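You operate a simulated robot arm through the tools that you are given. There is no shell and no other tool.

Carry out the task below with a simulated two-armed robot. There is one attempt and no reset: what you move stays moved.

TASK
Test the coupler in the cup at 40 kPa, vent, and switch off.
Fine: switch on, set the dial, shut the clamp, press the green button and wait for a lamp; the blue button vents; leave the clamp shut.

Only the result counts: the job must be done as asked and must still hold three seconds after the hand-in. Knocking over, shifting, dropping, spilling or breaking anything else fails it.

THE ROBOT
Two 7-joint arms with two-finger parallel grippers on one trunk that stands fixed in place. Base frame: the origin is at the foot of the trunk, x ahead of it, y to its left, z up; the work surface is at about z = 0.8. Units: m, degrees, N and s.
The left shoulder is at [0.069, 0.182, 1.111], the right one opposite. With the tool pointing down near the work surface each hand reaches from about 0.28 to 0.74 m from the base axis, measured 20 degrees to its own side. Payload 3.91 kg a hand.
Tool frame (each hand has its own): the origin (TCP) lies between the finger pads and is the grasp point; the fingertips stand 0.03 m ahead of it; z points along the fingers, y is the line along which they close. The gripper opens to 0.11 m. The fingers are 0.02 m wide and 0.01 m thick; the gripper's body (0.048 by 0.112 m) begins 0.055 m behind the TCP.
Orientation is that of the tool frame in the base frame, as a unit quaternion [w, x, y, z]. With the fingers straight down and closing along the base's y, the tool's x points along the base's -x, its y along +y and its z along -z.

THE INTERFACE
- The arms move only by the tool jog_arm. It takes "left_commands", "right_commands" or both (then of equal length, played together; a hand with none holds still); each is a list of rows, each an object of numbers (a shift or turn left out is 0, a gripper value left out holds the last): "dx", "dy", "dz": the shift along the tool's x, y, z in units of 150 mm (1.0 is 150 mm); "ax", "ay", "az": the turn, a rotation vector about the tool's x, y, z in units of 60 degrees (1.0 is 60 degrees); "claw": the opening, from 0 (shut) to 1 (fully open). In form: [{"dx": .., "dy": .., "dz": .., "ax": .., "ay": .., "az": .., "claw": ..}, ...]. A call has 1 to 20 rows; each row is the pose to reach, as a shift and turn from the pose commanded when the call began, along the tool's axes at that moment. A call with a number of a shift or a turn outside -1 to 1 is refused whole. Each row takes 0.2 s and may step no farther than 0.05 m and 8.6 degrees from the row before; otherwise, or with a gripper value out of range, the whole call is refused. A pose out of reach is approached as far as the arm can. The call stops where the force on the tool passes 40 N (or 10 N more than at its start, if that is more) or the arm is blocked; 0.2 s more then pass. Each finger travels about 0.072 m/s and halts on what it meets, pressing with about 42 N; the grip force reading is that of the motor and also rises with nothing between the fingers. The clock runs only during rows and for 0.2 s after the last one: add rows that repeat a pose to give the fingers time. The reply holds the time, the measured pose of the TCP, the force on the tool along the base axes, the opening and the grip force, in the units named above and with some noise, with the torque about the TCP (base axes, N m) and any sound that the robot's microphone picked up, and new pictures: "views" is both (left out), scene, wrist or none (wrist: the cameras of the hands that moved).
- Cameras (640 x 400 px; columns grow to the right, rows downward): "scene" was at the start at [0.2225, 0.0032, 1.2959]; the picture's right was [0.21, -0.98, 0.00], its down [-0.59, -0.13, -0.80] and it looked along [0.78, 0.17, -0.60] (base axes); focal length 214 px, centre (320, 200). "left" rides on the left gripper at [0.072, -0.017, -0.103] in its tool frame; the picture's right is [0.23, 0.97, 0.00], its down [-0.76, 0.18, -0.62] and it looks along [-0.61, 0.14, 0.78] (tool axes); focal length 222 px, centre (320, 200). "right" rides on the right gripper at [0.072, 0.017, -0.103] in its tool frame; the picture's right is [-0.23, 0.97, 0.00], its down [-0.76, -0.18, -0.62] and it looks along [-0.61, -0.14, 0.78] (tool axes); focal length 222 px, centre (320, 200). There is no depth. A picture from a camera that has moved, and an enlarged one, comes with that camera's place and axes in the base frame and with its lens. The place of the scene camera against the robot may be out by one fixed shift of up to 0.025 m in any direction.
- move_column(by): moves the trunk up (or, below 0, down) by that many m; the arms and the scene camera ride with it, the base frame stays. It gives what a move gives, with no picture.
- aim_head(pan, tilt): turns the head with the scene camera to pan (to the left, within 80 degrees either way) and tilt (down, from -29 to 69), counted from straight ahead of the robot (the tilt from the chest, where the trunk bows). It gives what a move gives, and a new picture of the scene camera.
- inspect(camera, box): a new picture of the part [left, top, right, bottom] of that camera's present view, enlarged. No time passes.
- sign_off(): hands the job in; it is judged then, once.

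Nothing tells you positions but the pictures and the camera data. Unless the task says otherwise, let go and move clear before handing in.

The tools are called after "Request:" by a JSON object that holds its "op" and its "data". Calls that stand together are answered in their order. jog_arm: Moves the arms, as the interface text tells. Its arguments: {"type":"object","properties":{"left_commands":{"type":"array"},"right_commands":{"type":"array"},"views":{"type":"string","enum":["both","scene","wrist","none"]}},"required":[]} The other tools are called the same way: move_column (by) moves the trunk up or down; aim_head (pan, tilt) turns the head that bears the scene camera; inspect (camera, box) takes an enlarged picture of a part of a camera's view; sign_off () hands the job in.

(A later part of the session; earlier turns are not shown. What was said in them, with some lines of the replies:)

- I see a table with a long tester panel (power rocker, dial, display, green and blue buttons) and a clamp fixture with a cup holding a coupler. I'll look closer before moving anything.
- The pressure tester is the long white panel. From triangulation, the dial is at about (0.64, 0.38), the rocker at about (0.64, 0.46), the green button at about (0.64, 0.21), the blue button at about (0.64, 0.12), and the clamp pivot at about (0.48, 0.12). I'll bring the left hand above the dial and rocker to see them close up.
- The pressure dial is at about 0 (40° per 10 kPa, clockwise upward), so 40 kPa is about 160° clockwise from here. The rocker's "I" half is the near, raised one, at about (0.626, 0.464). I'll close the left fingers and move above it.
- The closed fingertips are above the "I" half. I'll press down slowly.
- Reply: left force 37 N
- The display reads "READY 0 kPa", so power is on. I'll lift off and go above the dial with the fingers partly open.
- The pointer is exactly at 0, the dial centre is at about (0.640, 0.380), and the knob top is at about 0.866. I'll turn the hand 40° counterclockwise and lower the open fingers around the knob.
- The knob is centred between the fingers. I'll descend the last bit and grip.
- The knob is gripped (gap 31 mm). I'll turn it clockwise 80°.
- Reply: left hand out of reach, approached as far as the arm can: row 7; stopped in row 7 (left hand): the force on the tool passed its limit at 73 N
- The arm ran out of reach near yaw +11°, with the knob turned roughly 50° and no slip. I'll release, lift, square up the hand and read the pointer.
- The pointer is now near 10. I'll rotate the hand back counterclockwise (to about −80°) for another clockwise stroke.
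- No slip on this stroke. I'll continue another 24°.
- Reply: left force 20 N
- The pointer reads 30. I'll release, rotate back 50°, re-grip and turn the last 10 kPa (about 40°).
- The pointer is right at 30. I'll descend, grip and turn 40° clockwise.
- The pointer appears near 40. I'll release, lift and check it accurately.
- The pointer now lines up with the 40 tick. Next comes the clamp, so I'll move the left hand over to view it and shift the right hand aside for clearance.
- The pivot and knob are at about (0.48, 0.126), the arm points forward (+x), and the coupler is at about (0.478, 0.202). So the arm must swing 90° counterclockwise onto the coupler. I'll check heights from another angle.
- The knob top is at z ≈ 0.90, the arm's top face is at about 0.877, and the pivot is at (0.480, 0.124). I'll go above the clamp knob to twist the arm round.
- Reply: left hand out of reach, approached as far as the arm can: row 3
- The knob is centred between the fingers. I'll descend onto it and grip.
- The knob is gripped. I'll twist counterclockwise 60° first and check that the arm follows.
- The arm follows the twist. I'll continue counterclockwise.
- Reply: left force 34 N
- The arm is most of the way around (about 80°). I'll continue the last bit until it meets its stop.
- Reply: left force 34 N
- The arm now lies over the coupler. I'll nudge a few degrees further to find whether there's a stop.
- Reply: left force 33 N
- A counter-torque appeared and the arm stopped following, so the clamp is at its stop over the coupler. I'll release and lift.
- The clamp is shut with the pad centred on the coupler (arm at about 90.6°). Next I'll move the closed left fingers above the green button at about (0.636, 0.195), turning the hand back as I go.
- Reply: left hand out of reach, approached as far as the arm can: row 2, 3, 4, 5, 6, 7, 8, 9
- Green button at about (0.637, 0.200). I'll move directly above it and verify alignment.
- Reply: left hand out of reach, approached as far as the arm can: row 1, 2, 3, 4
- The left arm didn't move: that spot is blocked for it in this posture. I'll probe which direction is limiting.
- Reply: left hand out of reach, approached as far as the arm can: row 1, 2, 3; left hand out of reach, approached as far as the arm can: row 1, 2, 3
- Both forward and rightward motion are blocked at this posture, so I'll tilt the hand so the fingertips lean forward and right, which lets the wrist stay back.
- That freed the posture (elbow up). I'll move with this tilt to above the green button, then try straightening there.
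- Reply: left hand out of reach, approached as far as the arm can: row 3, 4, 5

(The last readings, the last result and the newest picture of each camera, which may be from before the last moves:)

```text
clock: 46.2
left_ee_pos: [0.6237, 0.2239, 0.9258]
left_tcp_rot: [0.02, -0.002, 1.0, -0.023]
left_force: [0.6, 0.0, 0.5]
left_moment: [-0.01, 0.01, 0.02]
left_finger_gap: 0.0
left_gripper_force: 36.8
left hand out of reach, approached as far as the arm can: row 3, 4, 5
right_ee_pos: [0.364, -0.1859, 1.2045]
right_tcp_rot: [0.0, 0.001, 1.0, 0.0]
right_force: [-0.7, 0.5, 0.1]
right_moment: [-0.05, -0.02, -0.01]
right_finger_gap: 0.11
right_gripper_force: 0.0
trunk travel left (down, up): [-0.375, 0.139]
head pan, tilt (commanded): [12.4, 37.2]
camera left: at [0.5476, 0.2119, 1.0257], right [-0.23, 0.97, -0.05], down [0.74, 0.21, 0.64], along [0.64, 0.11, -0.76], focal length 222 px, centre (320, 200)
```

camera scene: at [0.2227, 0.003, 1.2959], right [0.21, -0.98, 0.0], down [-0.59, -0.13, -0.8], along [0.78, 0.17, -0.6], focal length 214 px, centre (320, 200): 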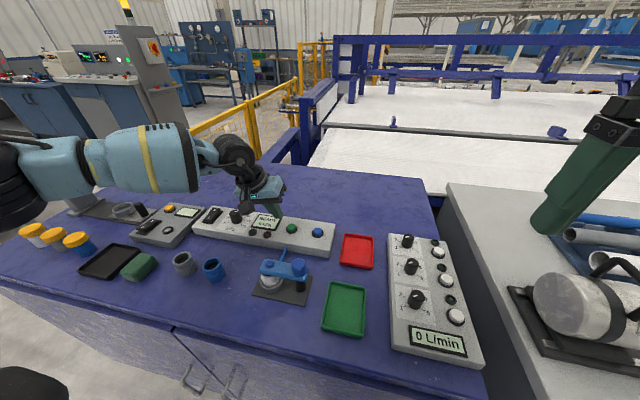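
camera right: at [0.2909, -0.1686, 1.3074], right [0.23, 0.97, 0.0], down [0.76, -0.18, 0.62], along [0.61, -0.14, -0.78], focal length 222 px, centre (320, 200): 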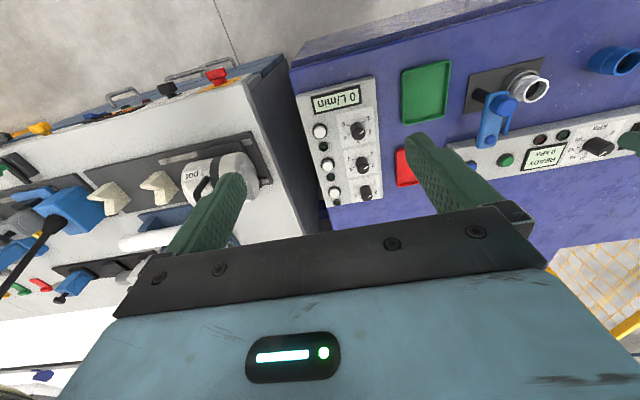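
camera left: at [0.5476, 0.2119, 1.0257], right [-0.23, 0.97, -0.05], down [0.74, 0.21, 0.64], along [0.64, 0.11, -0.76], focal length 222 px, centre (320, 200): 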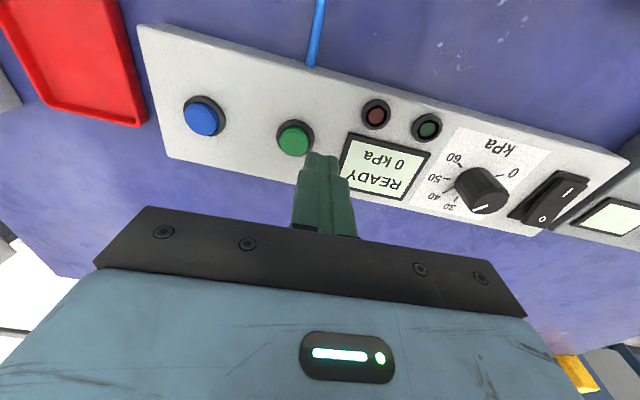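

Fully vertical isn't reachable there, so I'll use a forward-only lean and approach again.

Request:
{"op": "jog_arm", "data": {"left_commands": [{"ay": -0.1}, {"ay": -0.2}, {"ay": -0.28}, {"ay": -0.28, "dx": -0.04, "dy": -0.05}, {"ay": -0.28, "dx": -0.08, "dy": -0.1}, {"ay": -0.28, "dx": -0.09, "dy": -0.15}, {"ay": -0.28, "dx": -0.09, "dy": -0.15}], "views": "wrist"}}

```text
clock: 47.8
left_ee_pos: [0.6365, 0.2005, 0.9283]
left_tcp_rot: [0.166, -0.006, 0.986, -0.023]
left_force: [0.2, 1.4, 0.4]
left_moment: [0.02, -0.01, 0.0]
left_finger_gap: 0.0001
left_gripper_force: 37.4
right_ee_pos: [0.3628, -0.1855, 1.2054]
right_tcp_rot: [0.002, 0.001, 1.0, 0.001]
right_force: [-0.3, 0.4, 0.2]
right_moment: [-0.01, -0.01, -0.03]
right_finger_gap: 0.11
right_gripper_force: 0.0
trunk travel left (down, up): [-0.375, 0.139]
head pan, tilt (commanded): [12.4, 37.2]
camera left: at [0.5352, 0.1871, 1.0017], right [-0.22, 0.97, -0.12], down [0.51, 0.22, 0.83], along [0.83, 0.12, -0.55], focal length 222 px, centre (320, 200)
```

left: 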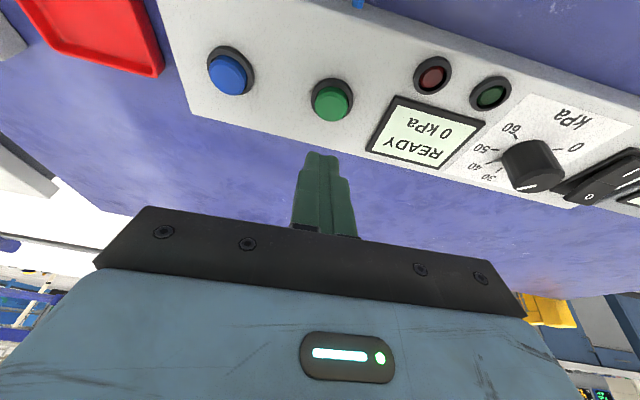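

Request:
{"op": "inspect", "data": {"camera": "left", "box": [260, 60, 400, 200]}}

Request:
{"op": "inspect", "data": {"camera": "scene", "box": [190, 150, 350, 280]}}

```text
2.86 times, centred on (330, 130) of left
camera zoom: at [0.5352, 0.1871, 1.0017], right [-0.22, 0.97, -0.12], down [0.51, 0.22, 0.83], along [0.83, 0.12, -0.55], focal length 635 px, centre (291, 400)
```

zoom: 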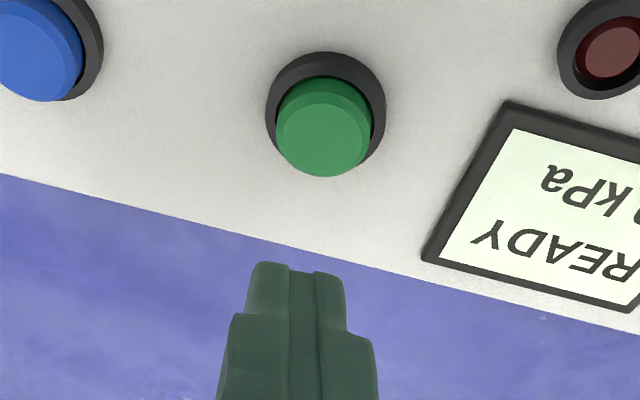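

```text
3.08 times, centred on (270, 215) of scene
camera zoom: at [0.2223, 0.0032, 1.296], right [0.21, -0.98, 0.0], down [-0.59, -0.13, -0.8], along [0.78, 0.17, -0.6], focal length 660 px, centre (474, 154)
```

zoom: 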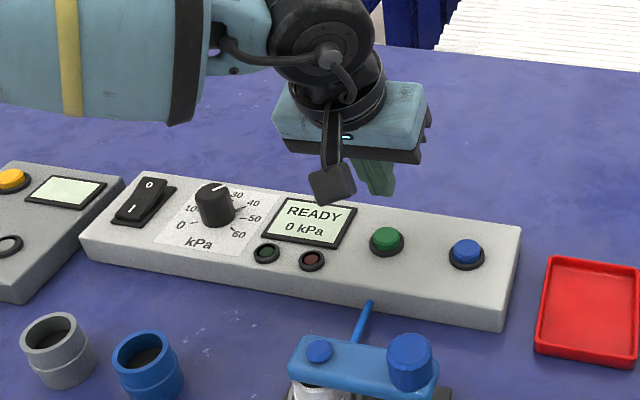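

The fingertip's lower edge is right above the green button centre. I'll press straight down.

Request:
{"op": "jog_arm", "data": {"left_commands": [{"dx": 0.0436, "dy": 0.0063, "dz": 0.1259}, {"dx": 0.0785, "dy": 0.0114, "dz": 0.2267}, {"dx": 0.0872, "dy": 0.0126, "dz": 0.2519}, {"dx": 0.0938, "dy": 0.0136, "dz": 0.2708}, {"dx": 0.1003, "dy": 0.0145, "dz": 0.2896}, {"dx": 0.1068, "dy": 0.0155, "dz": 0.3085}], "views": "both"}}

Request:
{"op": "inspect", "data": {"camera": "left", "box": [260, 20, 460, 180]}}

```text
clock: 49.2
left_ee_pos: [0.6373, 0.2015, 0.8779]
left_tcp_rot: [0.166, -0.005, 0.986, -0.022]
left_force: [-0.4, 0.1, 0.9]
left_moment: [0.03, 0.03, 0.02]
left_finger_gap: 0.0
left_gripper_force: 37.9
right_ee_pos: [0.3635, -0.1861, 1.2045]
right_tcp_rot: [0.001, 0.001, 1.0, 0.0]
right_force: [-0.1, -0.4, 0.5]
right_moment: [0.03, 0.02, 0.02]
right_finger_gap: 0.11
right_gripper_force: 0.0
trunk travel left (down, up): [-0.375, 0.139]
head pan, tilt (commanded): [12.4, 37.2]
camera scene: at [0.2222, 0.0033, 1.296], right [0.21, -0.98, 0.0], down [-0.59, -0.13, -0.8], along [0.78, 0.17, -0.6], focal length 214 px, centre (320, 200)
camera left: at [0.5349, 0.1881, 0.9518], right [-0.22, 0.97, -0.12], down [0.51, 0.22, 0.83], along [0.83, 0.12, -0.55], focal length 222 px, centre (320, 200)
```

scene: 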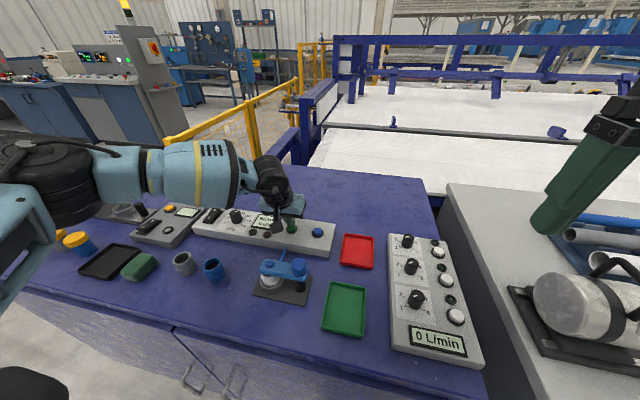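
left: 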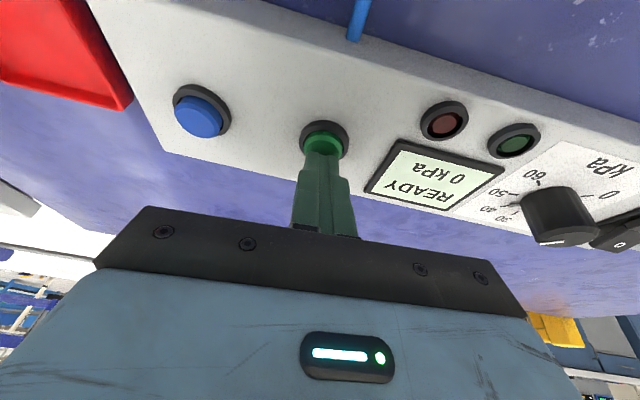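

```text
2.50 times, centred on (360, 100) of left
camera zoom: at [0.5349, 0.1881, 0.9518], right [-0.22, 0.97, -0.12], down [0.51, 0.22, 0.83], along [0.83, 0.12, -0.55], focal length 555 px, centre (220, 450)
```

zoom: 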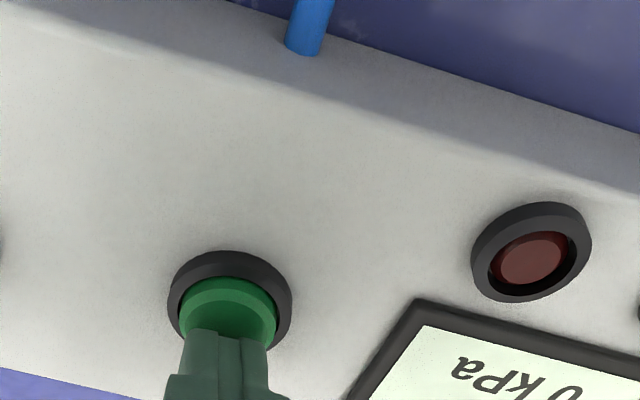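

Not in contact yet; I'll continue down in small steps.

Request:
{"op": "jog_arm", "data": {"left_commands": [{"dx": 0.0065, "dy": 0.001, "dz": 0.0189}, {"dx": 0.0131, "dy": 0.0019, "dz": 0.0378}, {"dx": 0.0196, "dy": 0.0028, "dz": 0.0567}], "views": "both"}}

Request:
{"op": "inspect", "data": {"camera": "left", "box": [260, 20, 560, 220]}}

```text
clock: 50.0
left_ee_pos: [0.636, 0.2013, 0.8718]
left_tcp_rot: [0.168, -0.005, 0.985, -0.022]
left_force: [-5.7, 7.3, 19.8]
left_moment: [0.18, 0.14, 0.02]
left_finger_gap: 0.0
left_gripper_force: 38.1
right_ee_pos: [0.3614, -0.1855, 1.2058]
right_tcp_rot: [0.002, 0.001, 1.0, 0.001]
right_force: [-0.1, 0.0, -0.5]
right_moment: [0.01, 0.02, 0.01]
right_finger_gap: 0.1102
right_gripper_force: 0.0
trunk travel left (down, up): [-0.375, 0.139]
head pan, tilt (commanded): [12.4, 37.2]
heard: click
camera scene: at [0.2201, 0.0033, 1.2965], right [0.21, -0.98, 0.0], down [-0.59, -0.13, -0.8], along [0.78, 0.17, -0.6], focal length 214 px, centre (320, 200)
camera left: at [0.5345, 0.1877, 0.9454], right [-0.22, 0.97, -0.12], down [0.51, 0.22, 0.83], along [0.83, 0.12, -0.54], focal length 222 px, centre (320, 200)
```

scene: 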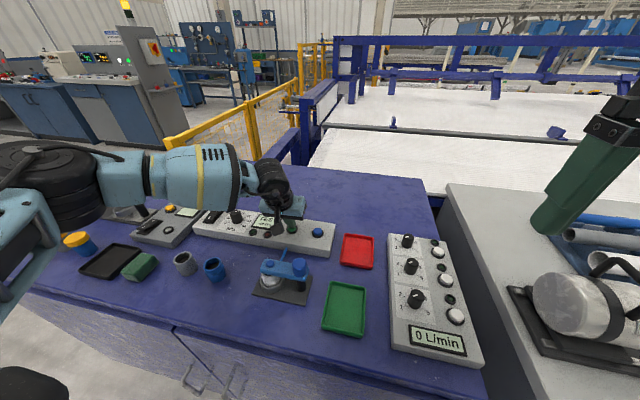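
left: 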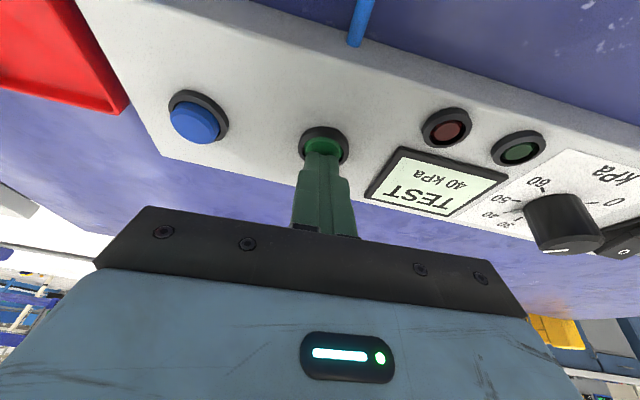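

```text
2.00 times, centred on (410, 120) of left
camera zoom: at [0.5345, 0.1877, 0.9454], right [-0.22, 0.97, -0.12], down [0.51, 0.22, 0.83], along [0.83, 0.12, -0.54], focal length 444 px, centre (140, 360)
```

zoom: 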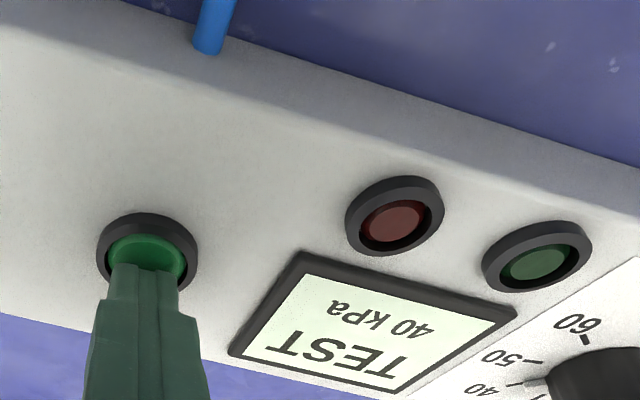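

A click was heard and the display shows "TEST 40 kPa". I'll lift off the button and wait for a lamp.

Request:
{"op": "jog_arm", "data": {"left_commands": [{"dx": -0.033, "dy": -0.005, "dz": -0.0945}, {"dx": -0.08, "dy": -0.012, "dz": -0.23}, {"dx": -0.08, "dy": -0.012, "dz": -0.23}, {"dx": -0.08, "dy": -0.012, "dz": -0.23}, {"dx": -0.08, "dy": -0.012, "dz": -0.23}, {"dx": -0.08, "dy": -0.012, "dz": -0.23}, {"dx": -0.08, "dy": -0.012, "dz": -0.23}, {"dx": -0.08, "dy": -0.012, "dz": -0.23}, {"dx": -0.08, "dy": -0.012, "dz": -0.23}, {"dx": -0.08, "dy": -0.012, "dz": -0.23}], "views": "both"}}

Request:
{"op": "inspect", "data": {"camera": "left", "box": [260, 20, 560, 220]}}

```text
clock: 52.2
left_ee_pos: [0.6366, 0.2003, 0.9057]
left_tcp_rot: [0.166, -0.005, 0.986, -0.023]
left_force: [1.2, -0.4, -1.4]
left_moment: [0.01, 0.01, -0.01]
left_finger_gap: 0.0
left_gripper_force: 37.9
right_ee_pos: [0.3626, -0.1863, 1.2045]
right_tcp_rot: [0.001, 0.001, 1.0, 0.001]
right_force: [0.0, -0.2, -0.4]
right_moment: [0.01, -0.05, -0.03]
right_finger_gap: 0.1097
right_gripper_force: 0.1
trunk travel left (down, up): [-0.375, 0.139]
head pan, tilt (commanded): [12.4, 37.2]
camera scene: at [0.2225, 0.0032, 1.2959], right [0.21, -0.98, 0.0], down [-0.59, -0.13, -0.8], along [0.78, 0.17, -0.6], focal length 214 px, centre (320, 200)
camera left: at [0.5348, 0.1881, 0.9789], right [-0.22, 0.97, -0.12], down [0.52, 0.22, 0.83], along [0.83, 0.12, -0.55], focal length 222 px, centre (320, 200)
```

scene: 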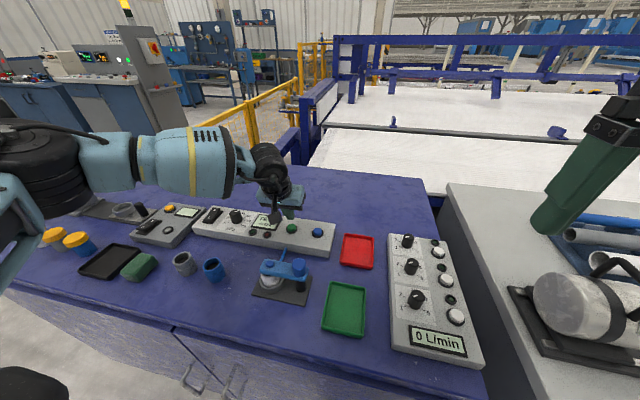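
left: 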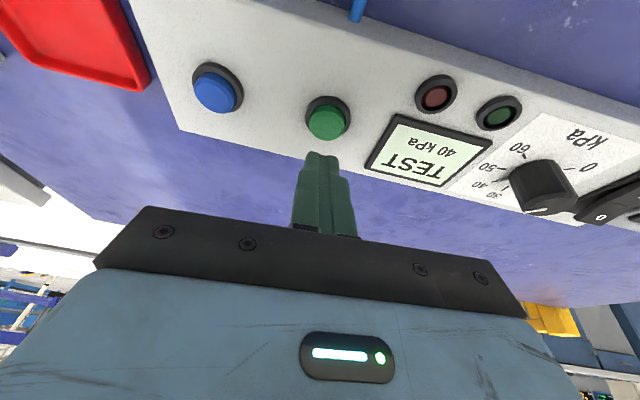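

```text
2.00 times, centred on (410, 120) of left
camera zoom: at [0.5348, 0.1881, 0.9789], right [-0.22, 0.97, -0.12], down [0.52, 0.22, 0.83], along [0.83, 0.12, -0.55], focal length 444 px, centre (140, 360)
```

zoom: 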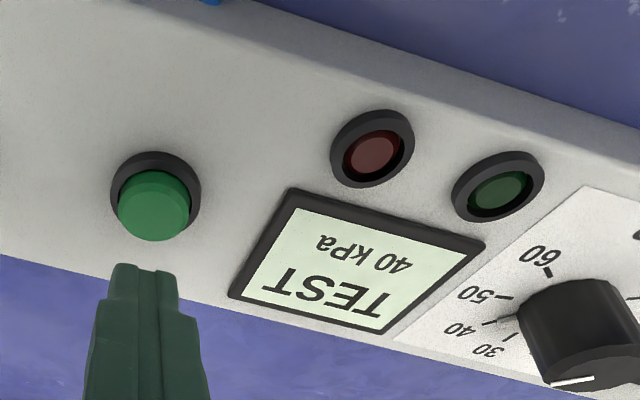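

Still testing at 40 kPa. While waiting, I'll move over toward the blue button, staying above it.

Request:
{"op": "jog_arm", "data": {"left_commands": [{"dx": -0.02, "dz": -0.06}, {"dx": -0.018, "dy": -0.18, "dz": -0.053}, {"dx": -0.015, "dy": -0.36, "dz": -0.045}, {"dx": -0.012, "dy": -0.533, "dz": -0.04}, {"dx": -0.012, "dy": -0.533, "dz": -0.04}, {"dx": -0.012, "dy": -0.533, "dz": -0.04}], "views": "both"}}

Request:
{"op": "inspect", "data": {"camera": "left", "box": [200, 20, 560, 220]}}

```text
clock: 53.6
left_ee_pos: [0.6232, 0.164, 0.914]
left_tcp_rot: [0.165, -0.004, 0.986, -0.023]
left_force: [0.4, -0.5, -1.0]
left_moment: [-0.02, 0.0, 0.0]
left_finger_gap: 0.0002
left_gripper_force: 37.8
left hand out of reach, approached as far as the arm can: row 3, 4, 5, 6
right_ee_pos: [0.3635, -0.1857, 1.2028]
right_tcp_rot: [0.0, 0.001, 1.0, 0.0]
right_force: [1.2, -0.6, 0.1]
right_moment: [0.01, -0.02, -0.03]
right_finger_gap: 0.1098
right_gripper_force: 0.0
trunk travel left (down, up): [-0.375, 0.139]
head pan, tilt (commanded): [12.4, 37.2]
camera scene: at [0.2228, 0.0034, 1.2959], right [0.21, -0.98, 0.0], down [-0.59, -0.13, -0.8], along [0.78, 0.17, -0.6], focal length 214 px, centre (320, 200)
camera left: at [0.5211, 0.1516, 0.9877], right [-0.22, 0.97, -0.12], down [0.52, 0.22, 0.83], along [0.83, 0.12, -0.55], focal length 222 px, centre (320, 200)
```

scene: 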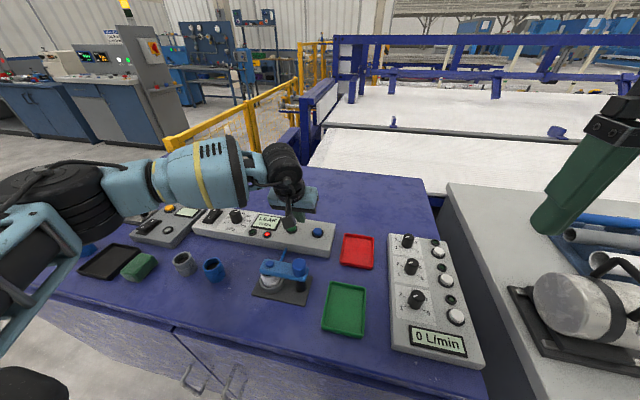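
left: 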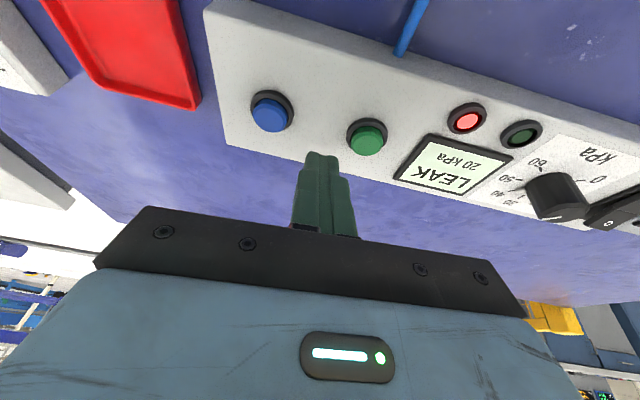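

```text
1.78 times, centred on (380, 120) of left
camera zoom: at [0.5211, 0.1516, 0.9877], right [-0.22, 0.97, -0.12], down [0.52, 0.22, 0.83], along [0.83, 0.12, -0.55], focal length 395 px, centre (213, 342)
```

zoom: 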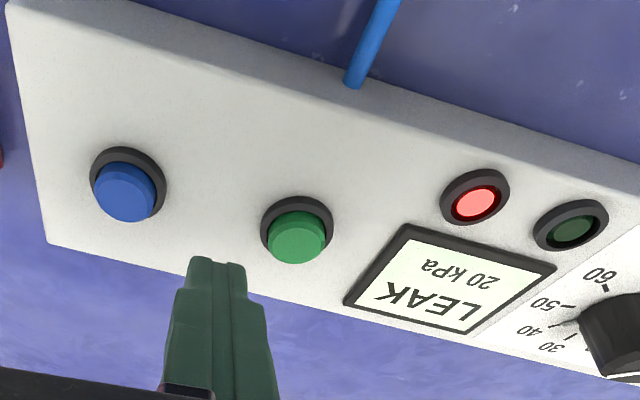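

The red lamp lit with "LEAK 20 kPa", so the test has returned a result. Before venting, I'll check that the clamp is truly fully shut.

Request:
{"op": "inspect", "data": {"camera": "scene", "box": [235, 230, 335, 310]}}

Request:
{"op": "inspect", "data": {"camera": "right", "box": [440, 40, 600, 180]}}

```text
5.00 times, centred on (285, 270) of scene
camera zoom: at [0.2228, 0.0034, 1.2959], right [0.21, -0.98, 0.0], down [-0.59, -0.13, -0.8], along [0.78, 0.17, -0.6], focal length 1072 px, centre (495, -150)
```

zoom: 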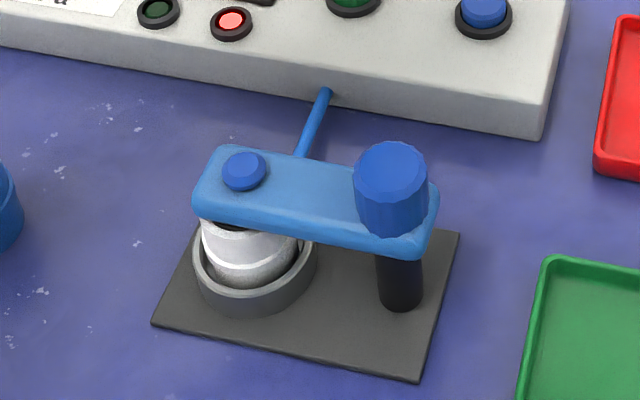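

```text
2.86 times, centred on (520, 110) of right
camera zoom: at [0.291, -0.168, 1.3074], right [0.23, 0.97, 0.0], down [0.76, -0.18, 0.62], along [0.61, -0.14, -0.78], focal length 635 px, centre (-251, 457)
```

zoom: 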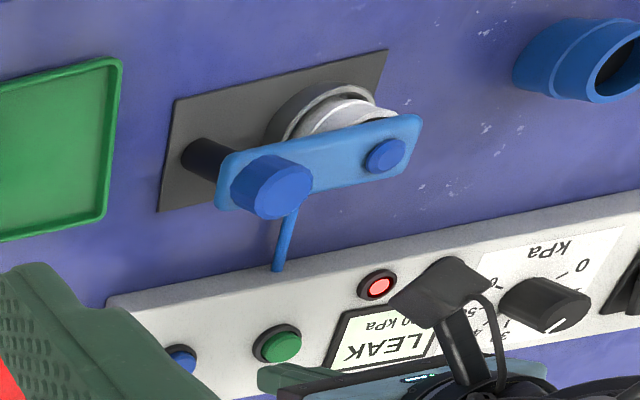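

The clamp arm sits squarely over the coupler, so the red lamp looks like a genuine leak result. Next is venting: I'll add a rightward lean so the left hand can reach the blue button.

Request:
{"op": "jog_arm", "data": {"left_commands": [{"ax": 0.12}, {"ax": 0.25}, {"ax": 0.25, "dx": -0.03, "dy": -0.1}, {"ax": 0.25, "dx": -0.06, "dy": -0.2}, {"ax": 0.25, "dx": -0.089, "dy": -0.285, "dz": 0.01}, {"ax": 0.25, "dx": -0.089, "dy": -0.285, "dz": 0.01}], "views": "both"}}

Request:
{"op": "inspect", "data": {"camera": "left", "box": [220, 20, 440, 180]}}

```text
clock: 55.0
left_ee_pos: [0.6332, 0.1264, 0.9195]
left_tcp_rot: [0.166, 0.016, 0.975, -0.15]
left_force: [0.3, 1.3, -0.6]
left_moment: [0.0, 0.04, -0.03]
left_finger_gap: 0.0003
left_gripper_force: 37.8
left hand out of reach, approached as far as the arm can: row 5, 6
right_ee_pos: [0.3628, -0.1853, 1.2044]
right_tcp_rot: [0.001, 0.0, 1.0, 0.0]
right_force: [-0.8, 0.4, -0.2]
right_moment: [0.02, -0.02, -0.01]
right_finger_gap: 0.1099
right_gripper_force: 0.0
trunk travel left (down, up): [-0.375, 0.139]
head pan, tilt (commanded): [12.4, 37.2]
camera scene: at [0.2227, 0.0036, 1.2959], right [0.21, -0.98, 0.0], down [-0.59, -0.13, -0.8], along [0.78, 0.17, -0.6], focal length 214 px, centre (320, 200)
camera left: at [0.5308, 0.14, 0.9921], right [-0.14, 0.92, -0.36], down [0.54, 0.37, 0.76], along [0.83, -0.09, -0.55], focal length 222 px, centre (320, 200)
```

scene: 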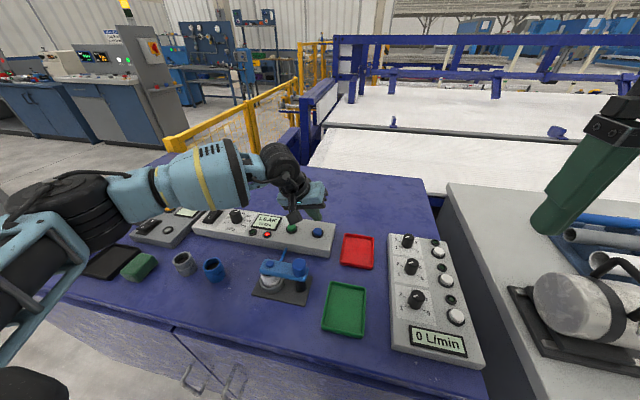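
left: 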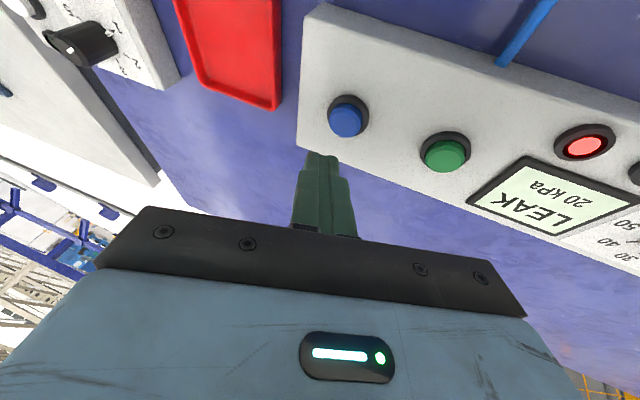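

```text
2.50 times, centred on (330, 100) of left
camera zoom: at [0.5308, 0.14, 0.9921], right [-0.14, 0.92, -0.36], down [0.54, 0.37, 0.76], along [0.83, -0.09, -0.55], focal length 555 px, centre (295, 450)
```

zoom: 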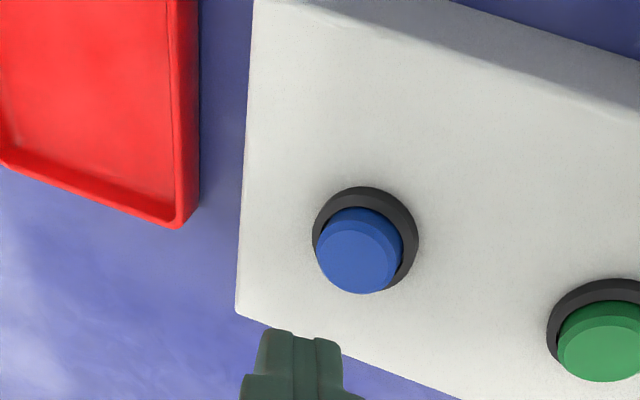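

The blue button is at about (0.635, 0.121), and the lowest fingertip corner is nearly over it. I'll descend onto it with a small rightward correction.

Request:
{"op": "jog_arm", "data": {"left_commands": [{"dx": 0.0381, "dy": 0.007, "dz": 0.1322}, {"dx": 0.0688, "dy": 0.0337, "dz": 0.2164}, {"dx": 0.0776, "dy": 0.0414, "dz": 0.2404}, {"dx": 0.0776, "dy": 0.0414, "dz": 0.2404}], "views": "wrist"}}

Request:
{"op": "inspect", "data": {"camera": "left", "box": [220, 20, 440, 180]}}

```text
clock: 56.0
left_ee_pos: [0.6282, 0.123, 0.8855]
left_tcp_rot: [0.166, 0.015, 0.975, -0.15]
left_force: [-0.4, 0.6, 0.3]
left_moment: [-0.04, 0.03, 0.02]
left_finger_gap: 0.0
left_gripper_force: 37.8
left hand out of reach, approached as far as the arm can: row 1, 2, 3, 4
right_ee_pos: [0.363, -0.1864, 1.2049]
right_tcp_rot: [0.002, 0.001, 1.0, 0.001]
right_force: [-1.3, 0.0, 0.3]
right_moment: [-0.04, 0.03, 0.0]
right_finger_gap: 0.11
right_gripper_force: 0.0
trunk travel left (down, up): [-0.375, 0.139]
head pan, tilt (commanded): [12.4, 37.2]
camera left: at [0.5256, 0.1375, 0.959], right [-0.13, 0.92, -0.36], down [0.54, 0.37, 0.76], along [0.83, -0.09, -0.55], focal length 222 px, centre (320, 200)
```

left: 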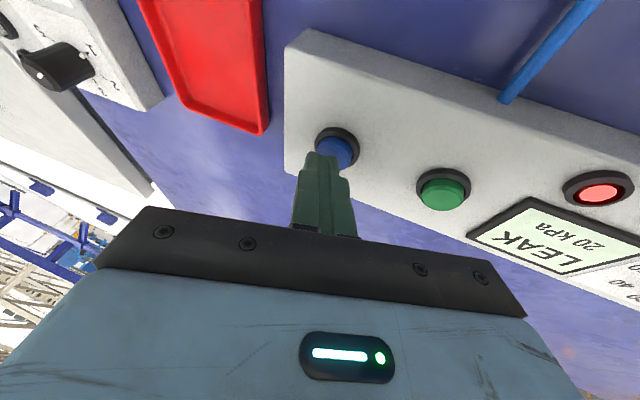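

```text
2.50 times, centred on (330, 100) of left
camera zoom: at [0.5256, 0.1375, 0.959], right [-0.13, 0.92, -0.36], down [0.54, 0.37, 0.76], along [0.83, -0.09, -0.55], focal length 555 px, centre (295, 450)
```

zoom: 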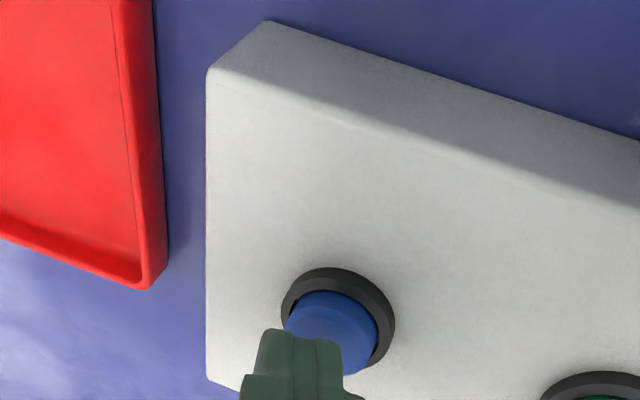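

The corner of the fingertip is over the blue button top. I'll press down in small steps.

Request:
{"op": "jog_arm", "data": {"left_commands": [{"dx": -0.004, "dy": 0.009, "dz": 0.028}, {"dx": 0.0048, "dy": 0.0167, "dz": 0.052}, {"dx": 0.0136, "dy": 0.0243, "dz": 0.0761}, {"dx": 0.0202, "dy": 0.03, "dz": 0.0942}], "views": "both"}}

Request:
{"op": "inspect", "data": {"camera": "left", "box": [260, 60, 640, 280]}}

```text
clock: 57.0
left_ee_pos: [0.6266, 0.129, 0.8737]
left_tcp_rot: [0.166, 0.017, 0.974, -0.151]
left_force: [-4.1, 2.6, 6.3]
left_moment: [0.0, 0.1, 0.0]
left_finger_gap: 0.0
left_gripper_force: 38.1
left hand out of reach, approached as far as the arm can: row 2, 3, 4
right_ee_pos: [0.3622, -0.1867, 1.2047]
right_tcp_rot: [0.001, 0.001, 1.0, 0.001]
right_force: [-0.4, -0.5, 0.1]
right_moment: [0.02, 0.0, 0.0]
right_finger_gap: 0.1099
right_gripper_force: 0.1
trunk travel left (down, up): [-0.375, 0.139]
head pan, tilt (commanded): [12.4, 37.2]
heard: click
camera scene: at [0.2211, 0.0034, 1.2962], right [0.21, -0.98, 0.0], down [-0.59, -0.13, -0.8], along [0.78, 0.17, -0.6], focal length 214 px, centre (320, 200)
camera left: at [0.5227, 0.1429, 0.9465], right [-0.13, 0.92, -0.36], down [0.54, 0.37, 0.76], along [0.83, -0.09, -0.54], focal length 222 px, centre (320, 200)
```

scene: 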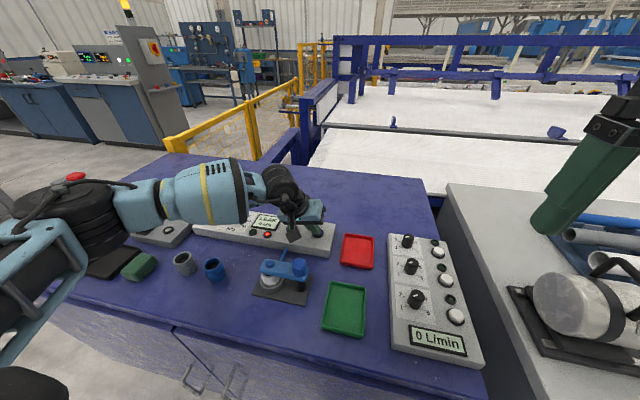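
left: 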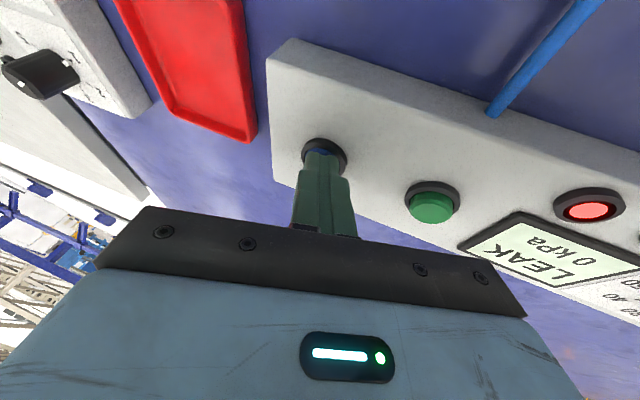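

```text
1.68 times, centred on (450, 170) of left
camera zoom: at [0.5227, 0.1429, 0.9465], right [-0.13, 0.92, -0.36], down [0.54, 0.37, 0.76], along [0.83, -0.09, -0.54], focal length 374 px, centre (101, 250)
```

zoom: 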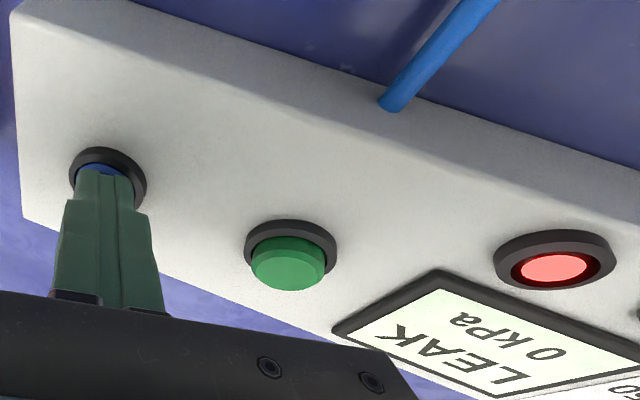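

A click, and the display now reads 0 kPa, so it's vented. I'll lift off and return the hand to vertical on the way back toward the rocker switch.

Request:
{"op": "jog_arm", "data": {"left_commands": [{"dx": -0.05, "dy": -0.045, "dz": -0.15}, {"dx": -0.1095, "dy": -0.0957, "dz": -0.3006}, {"dx": -0.08, "dy": 0.1, "dz": -0.4}, {"dx": -0.05, "dy": 0.3, "dz": -0.5, "ax": -0.07, "ay": 0.08, "az": -0.008}, {"dx": -0.018, "dy": 0.51, "dz": -0.6, "ax": -0.146, "ay": 0.161, "az": -0.016}, {"dx": -0.018, "dy": 0.51, "dz": -0.6, "ax": -0.22, "ay": 0.24, "az": -0.025}, {"dx": -0.018, "dy": 0.51, "dz": -0.6, "ax": -0.293, "ay": 0.322, "az": -0.033}, {"dx": -0.018, "dy": 0.51, "dz": -0.6, "ax": -0.293, "ay": 0.322, "az": -0.033}], "views": "both"}}

```text
clock: 58.8
left_ee_pos: [0.607, 0.2292, 0.9316]
left_tcp_rot: [-0.003, -0.001, 1.0, 0.002]
left_force: [-0.1, -0.2, -1.2]
left_moment: [0.03, 0.02, 0.0]
left_finger_gap: 0.0001
left_gripper_force: 37.2
right_ee_pos: [0.3629, -0.1862, 1.2044]
right_tcp_rot: [0.001, 0.001, 1.0, 0.001]
right_force: [0.9, 0.2, -0.4]
right_moment: [-0.01, 0.0, 0.0]
right_finger_gap: 0.1099
right_gripper_force: 0.2
trunk travel left (down, up): [-0.375, 0.139]
head pan, tilt (commanded): [12.4, 37.2]
camera scene: at [0.2219, 0.0028, 1.2961], right [0.21, -0.98, 0.0], down [-0.59, -0.13, -0.8], along [0.78, 0.17, -0.6], focal length 214 px, centre (320, 200)
camera left: at [0.5352, 0.2122, 1.0336], right [-0.23, 0.97, 0.0], down [0.76, 0.18, 0.62], along [0.6, 0.15, -0.78], focal length 222 px, centre (320, 200)
```

scene: 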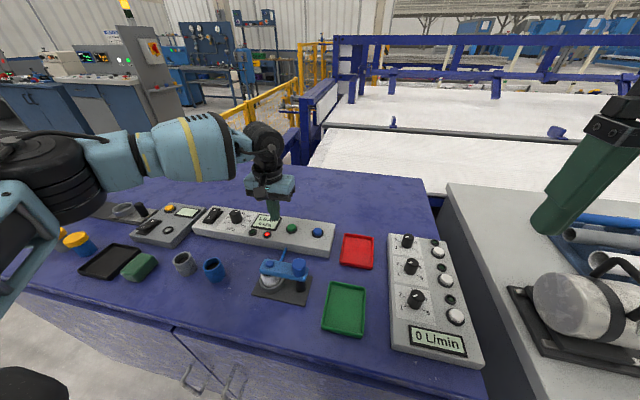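
left: 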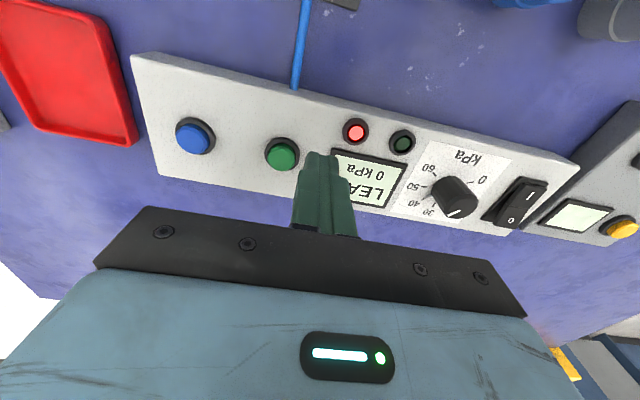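

Request:
{"op": "jog_arm", "data": {"left_commands": [{"dy": 0.25, "dz": -0.1}, {"dy": 0.5, "dx": -0.05, "dz": -0.1}, {"dy": 0.75, "dx": -0.1, "dz": -0.1}, {"dy": 0.95, "dx": -0.15, "dz": -0.1}, {"dy": 0.95, "dx": -0.15, "dz": -0.1}], "views": "none"}}

Request:
{"op": "jog_arm", "data": {"left_commands": [{"dy": 0.2, "dx": -0.04}, {"dy": 0.4, "dx": -0.1}, {"dy": 0.6, "dx": -0.15}, {"dy": 0.6, "dx": -0.15}], "views": "both"}}

Request:
{"op": "inspect", "data": {"camera": "left", "box": [240, 50, 420, 200]}}

```text
clock: 60.0
left_ee_pos: [0.6274, 0.3719, 0.9473]
left_tcp_rot: [-0.002, 0.0, 1.0, 0.001]
left_force: [-0.2, -0.2, 0.9]
left_moment: [0.0, 0.03, 0.01]
left_finger_gap: 0.0
left_gripper_force: 38.2
right_ee_pos: [0.3642, -0.1863, 1.2038]
right_tcp_rot: [0.001, 0.001, 1.0, 0.001]
right_force: [0.6, -0.1, -0.4]
right_moment: [0.03, 0.0, 0.01]
right_finger_gap: 0.1098
right_gripper_force: 0.1
trunk travel left (down, up): [-0.375, 0.139]
head pan, tilt (commanded): [12.4, 37.2]
```

```text
clock: 61.0
left_ee_pos: [0.6445, 0.4323, 0.9462]
left_tcp_rot: [-0.003, -0.001, 1.0, 0.0]
left_force: [0.0, 0.4, 0.0]
left_moment: [-0.01, 0.0, 0.04]
left_finger_gap: 0.0002
left_gripper_force: 37.5
left hand out of reach, approached as far as the arm can: row 3, 4
right_ee_pos: [0.3637, -0.1848, 1.2045]
right_tcp_rot: [0.0, 0.001, 1.0, 0.0]
right_force: [0.2, 0.3, 0.6]
right_moment: [-0.03, 0.01, 0.01]
right_finger_gap: 0.1098
right_gripper_force: 0.0
trunk travel left (down, up): [-0.375, 0.139]
head pan, tilt (commanded): [12.4, 37.2]
camera scene: at [0.2228, 0.0039, 1.2959], right [0.21, -0.98, 0.0], down [-0.59, -0.13, -0.8], along [0.78, 0.17, -0.6], focal length 214 px, centre (320, 200)
camera left: at [0.5727, 0.4161, 1.0489], right [-0.23, 0.97, 0.0], down [0.76, 0.18, 0.62], along [0.6, 0.14, -0.78], focal length 222 px, centre (320, 200)
```

scene: 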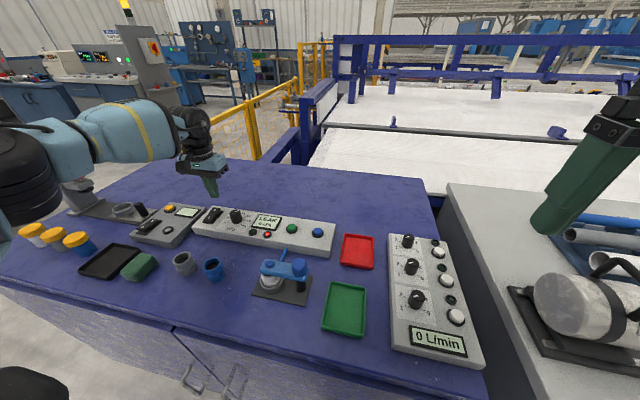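
left: 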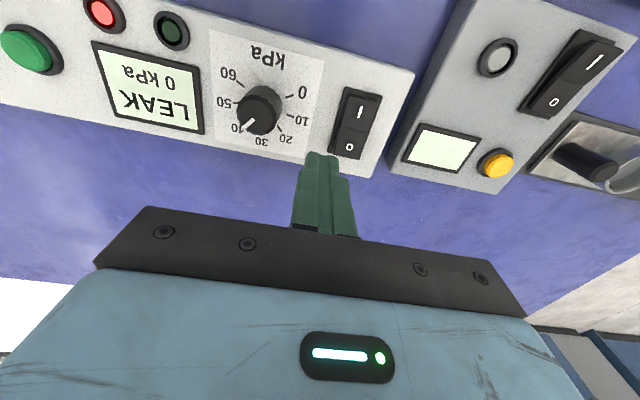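

```text
2.67 times, centred on (330, 125) of left
camera zoom: at [0.5727, 0.4161, 1.0489], right [-0.23, 0.97, 0.0], down [0.76, 0.18, 0.62], along [0.6, 0.14, -0.78], focal length 592 px, centre (293, 400)
```

zoom: 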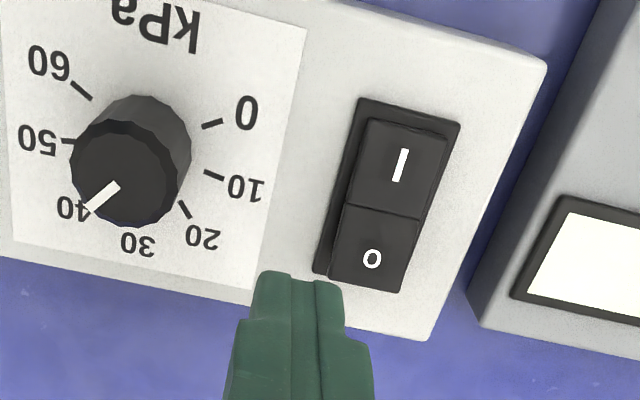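

The rocker's "0" half is at about (0.655, 0.464). I'll lean the hand forward for reach and move over it.

Request:
{"op": "jog_arm", "data": {"left_commands": [{"ay": -0.1}, {"ay": -0.2}, {"ay": -0.28}, {"ay": -0.28, "dx": -0.04, "dy": 0.1}, {"ay": -0.28, "dx": -0.07, "dy": 0.21}, {"ay": -0.28, "dx": -0.07, "dy": 0.21}], "views": "wrist"}}

Request:
{"op": "inspect", "data": {"camera": "left", "box": [240, 30, 420, 180]}}

```text
clock: 62.4
left_ee_pos: [0.6549, 0.4639, 0.9458]
left_tcp_rot: [0.145, 0.0, 0.989, 0.001]
left_force: [0.3, 0.5, -0.2]
left_moment: [-0.02, -0.02, 0.02]
left_finger_gap: 0.0001
left_gripper_force: 37.9
right_ee_pos: [0.3626, -0.1874, 1.2044]
right_tcp_rot: [0.0, 0.001, 1.0, 0.001]
right_force: [0.7, 0.0, 0.5]
right_moment: [0.0, 0.02, 0.02]
right_finger_gap: 0.1099
right_gripper_force: 0.0
trunk travel left (down, up): [-0.375, 0.139]
head pan, tilt (commanded): [12.4, 37.2]
camera left: at [0.5564, 0.447, 1.0232], right [-0.22, 0.97, -0.06], down [0.55, 0.18, 0.81], along [0.8, 0.14, -0.58], focal length 222 px, centre (320, 200)
```

left: 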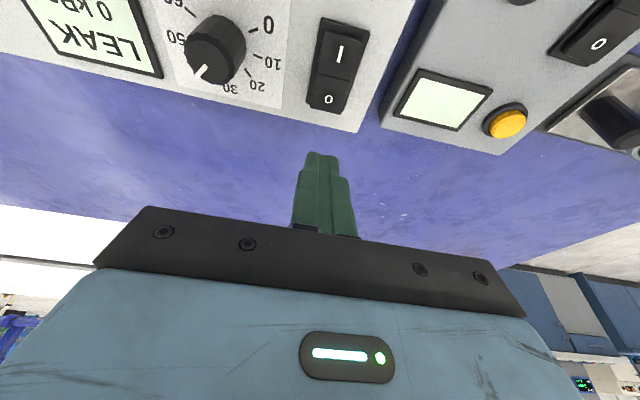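

```text
2.67 times, centred on (330, 105) of left
camera zoom: at [0.5564, 0.447, 1.0232], right [-0.22, 0.97, -0.06], down [0.55, 0.18, 0.81], along [0.8, 0.14, -0.58], focal length 592 px, centre (293, 453)
```

zoom: 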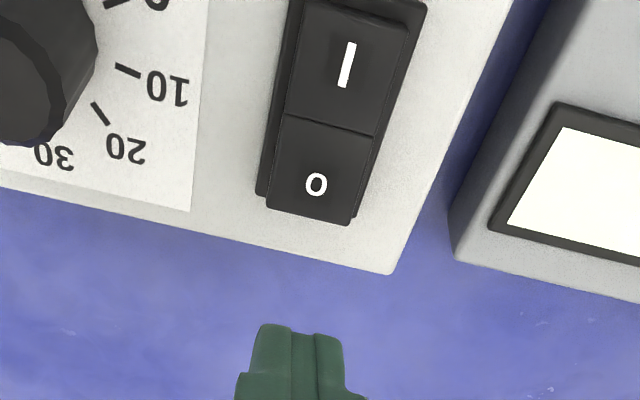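

The lower fingertip edge is directly above the "0" half. I'll press down.

Request:
{"op": "jog_arm", "data": {"left_commands": [{"dx": 0.0574, "dz": 0.1912}, {"dx": 0.1052, "dz": 0.3505}, {"dx": 0.1147, "dz": 0.3824}, {"dx": 0.1205, "dz": 0.4015}, {"dx": 0.1262, "dz": 0.4206}, {"dx": 0.1319, "dz": 0.4398}, {"dx": 0.1377, "dz": 0.4589}], "views": "both"}}

Request:
{"op": "inspect", "data": {"camera": "left", "box": [120, 0, 480, 220]}}

```text
clock: 64.0
left_ee_pos: [0.6545, 0.4636, 0.8773]
left_tcp_rot: [0.148, 0.0, 0.989, 0.002]
left_force: [-2.4, 2.5, 15.9]
left_moment: [0.02, 0.1, -0.1]
left_finger_gap: 0.0002
left_gripper_force: 38.1
right_ee_pos: [0.361, -0.1863, 1.2051]
right_tcp_rot: [0.002, 0.001, 1.0, 0.001]
right_force: [-0.2, -0.2, 0.9]
right_moment: [0.0, -0.02, -0.01]
right_finger_gap: 0.1101
right_gripper_force: 0.0
trunk travel left (down, up): [-0.375, 0.139]
head pan, tilt (commanded): [12.4, 37.2]
camera scene: at [0.2206, 0.0025, 1.2964], right [0.21, -0.98, 0.0], down [-0.59, -0.13, -0.8], along [0.78, 0.17, -0.6], focal length 214 px, centre (320, 200)
camera left: at [0.5552, 0.447, 0.9542], right [-0.22, 0.97, -0.06], down [0.55, 0.18, 0.82], along [0.81, 0.14, -0.57], focal length 222 px, centre (320, 200)
```

scene: 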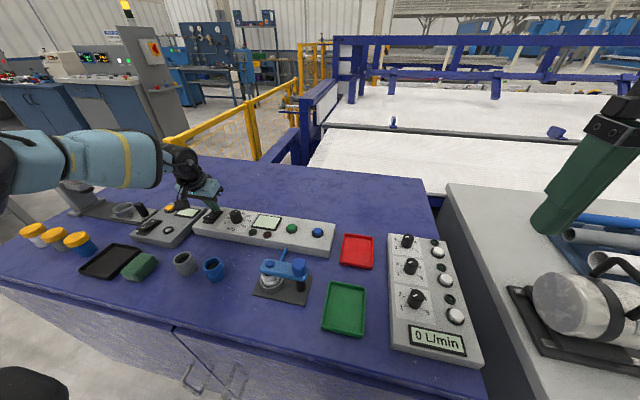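
left: 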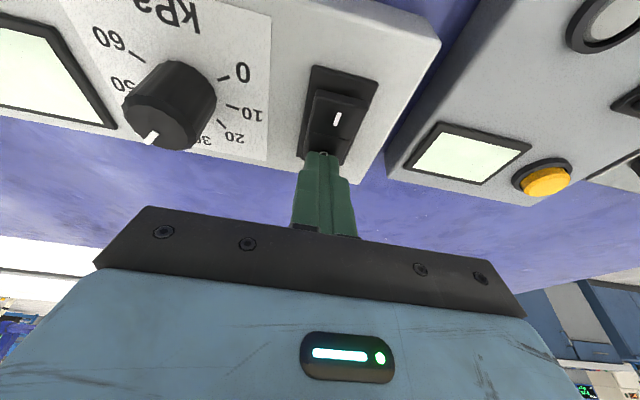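

```text
1.78 times, centred on (300, 110) of left
camera zoom: at [0.5552, 0.447, 0.9542], right [-0.22, 0.97, -0.06], down [0.55, 0.18, 0.82], along [0.81, 0.14, -0.57], focal length 395 px, centre (356, 360)
```

zoom: 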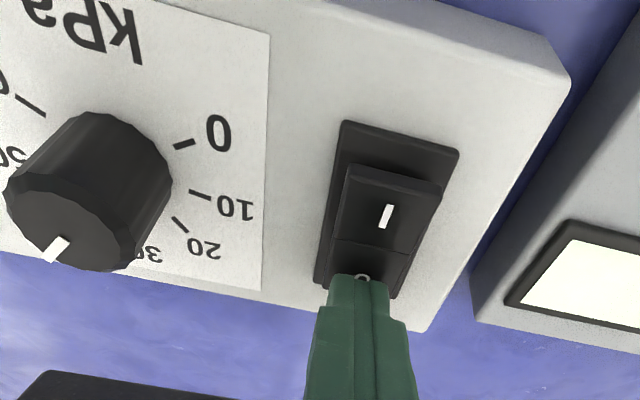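

The display is blank and the rocker is in the 0 position, so it's switched off. I'll lift clear and straighten the hand.

Request:
{"op": "jog_arm", "data": {"left_commands": [{"dx": -0.06, "dz": -0.2}, {"dx": -0.13, "dz": -0.42}, {"dx": -0.1, "dy": -0.05, "dz": -0.6, "ay": 0.1}, {"dx": 0.05, "dy": -0.1, "dz": -0.7, "ay": 0.2}, {"dx": 0.2, "dy": -0.15, "dz": -0.8, "ay": 0.28}, {"dx": 0.4, "dy": -0.2, "dz": -0.9, "ay": 0.28}, {"dx": 0.6, "dy": -0.25, "dz": -1.0, "ay": 0.28}, {"dx": 0.6, "dy": -0.25, "dz": -1.0, "ay": 0.28}], "views": "both"}}

Request:
{"op": "inspect", "data": {"camera": "scene", "box": [180, 190, 350, 310]}}

Request:
{"op": "inspect", "data": {"camera": "right", "box": [440, 40, 640, 200]}}

```text
clock: 65.8
left_ee_pos: [0.5245, 0.4261, 0.9925]
left_tcp_rot: [-0.003, -0.002, 1.0, 0.002]
left_force: [0.8, -0.4, 0.3]
left_moment: [-0.04, -0.01, -0.01]
left_finger_gap: 0.0
left_gripper_force: 37.5
right_ee_pos: [0.3635, -0.1857, 1.2038]
right_tcp_rot: [0.001, 0.0, 1.0, 0.001]
right_force: [0.3, 0.2, 0.1]
right_moment: [0.0, -0.01, -0.04]
right_finger_gap: 0.1098
right_gripper_force: 0.0
trunk travel left (down, up): [-0.375, 0.139]
head pan, tilt (commanded): [12.4, 37.2]
camera scene: at [0.2229, 0.0033, 1.2958], right [0.21, -0.98, 0.0], down [-0.59, -0.13, -0.8], along [0.78, 0.17, -0.61], focal length 214 px, centre (320, 200)
camera left: at [0.4532, 0.4091, 1.0951], right [-0.23, 0.97, 0.0], down [0.76, 0.18, 0.62], along [0.6, 0.14, -0.78], focal length 222 px, centre (320, 200)
```

scene: 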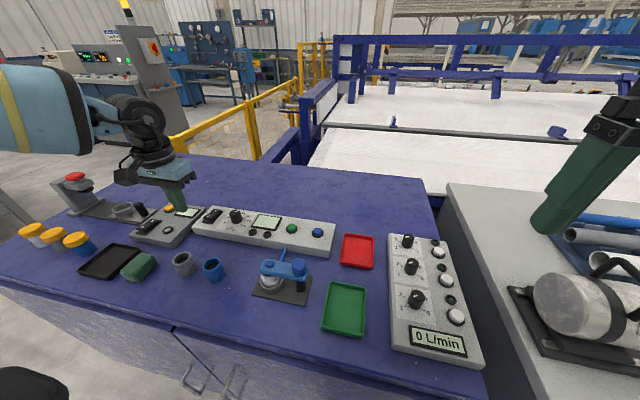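
left: 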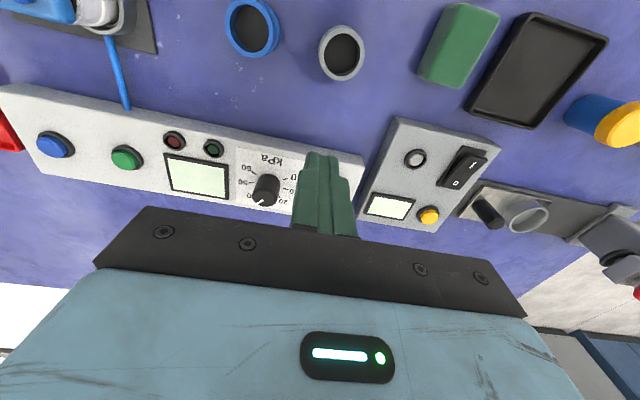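

```text
3.33 times, centred on (265, 250) of scene
camera zoom: at [0.2229, 0.0033, 1.2958], right [0.21, -0.98, 0.0], down [-0.59, -0.13, -0.8], along [0.78, 0.17, -0.61], focal length 715 px, centre (503, 33)
```

zoom: 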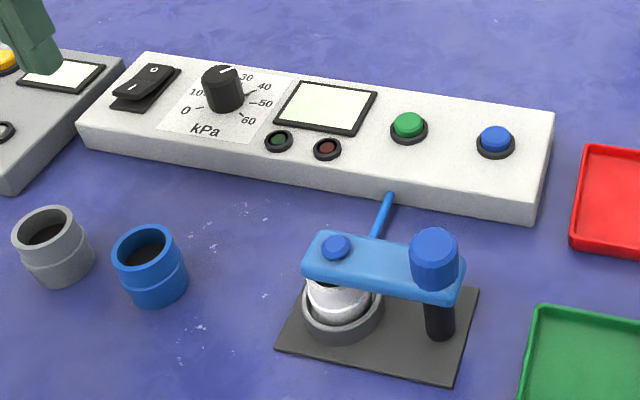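

```text
2.50 times, centred on (540, 120) of right
camera zoom: at [0.2911, -0.1681, 1.3074], right [0.23, 0.97, 0.0], down [0.76, -0.18, 0.62], along [0.61, -0.14, -0.78], focal length 555 px, centre (-230, 400)
```

zoom: 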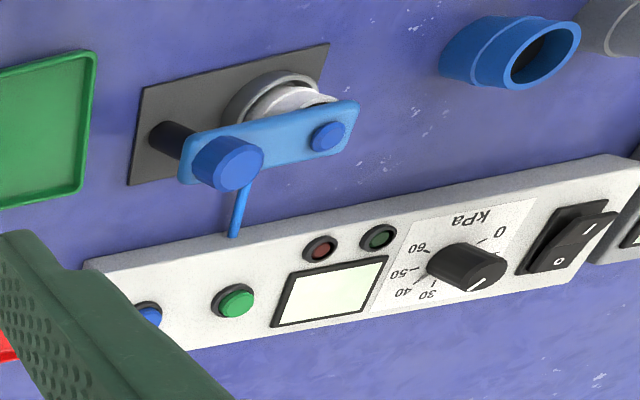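

The tester ran at 40 kPa and gave a lamp (red, "LEAK"), was vented to 0 kPa, and is now switched off with a blank display. The clamp is still shut over the coupler, nothing else has shifted, and both hands are clear, so I'm handing in.

Request:
{"op": "sign_off", "data": {}}

```text
The job is handed in.
```

The coupler was tested at 40 kPa and failed: the red lamp lit and the display read "LEAK 20 kPa". I then vented it to 0 kPa and switched the tester off. The job has been handed in.

- **Dial:** set at the 40 mark, and the display showed "TEST 40 kPa" once the test started.
- **Clamp:** shut down over the coupler before the test and left shut. It looked fully closed when I checked after the red lamp, so I take the leak to be real. I did not repeat the test.
- **Final state:** the display is blank and the rocker is at 0. Nothing else looked disturbed in the last pictures, and both hands are clear.
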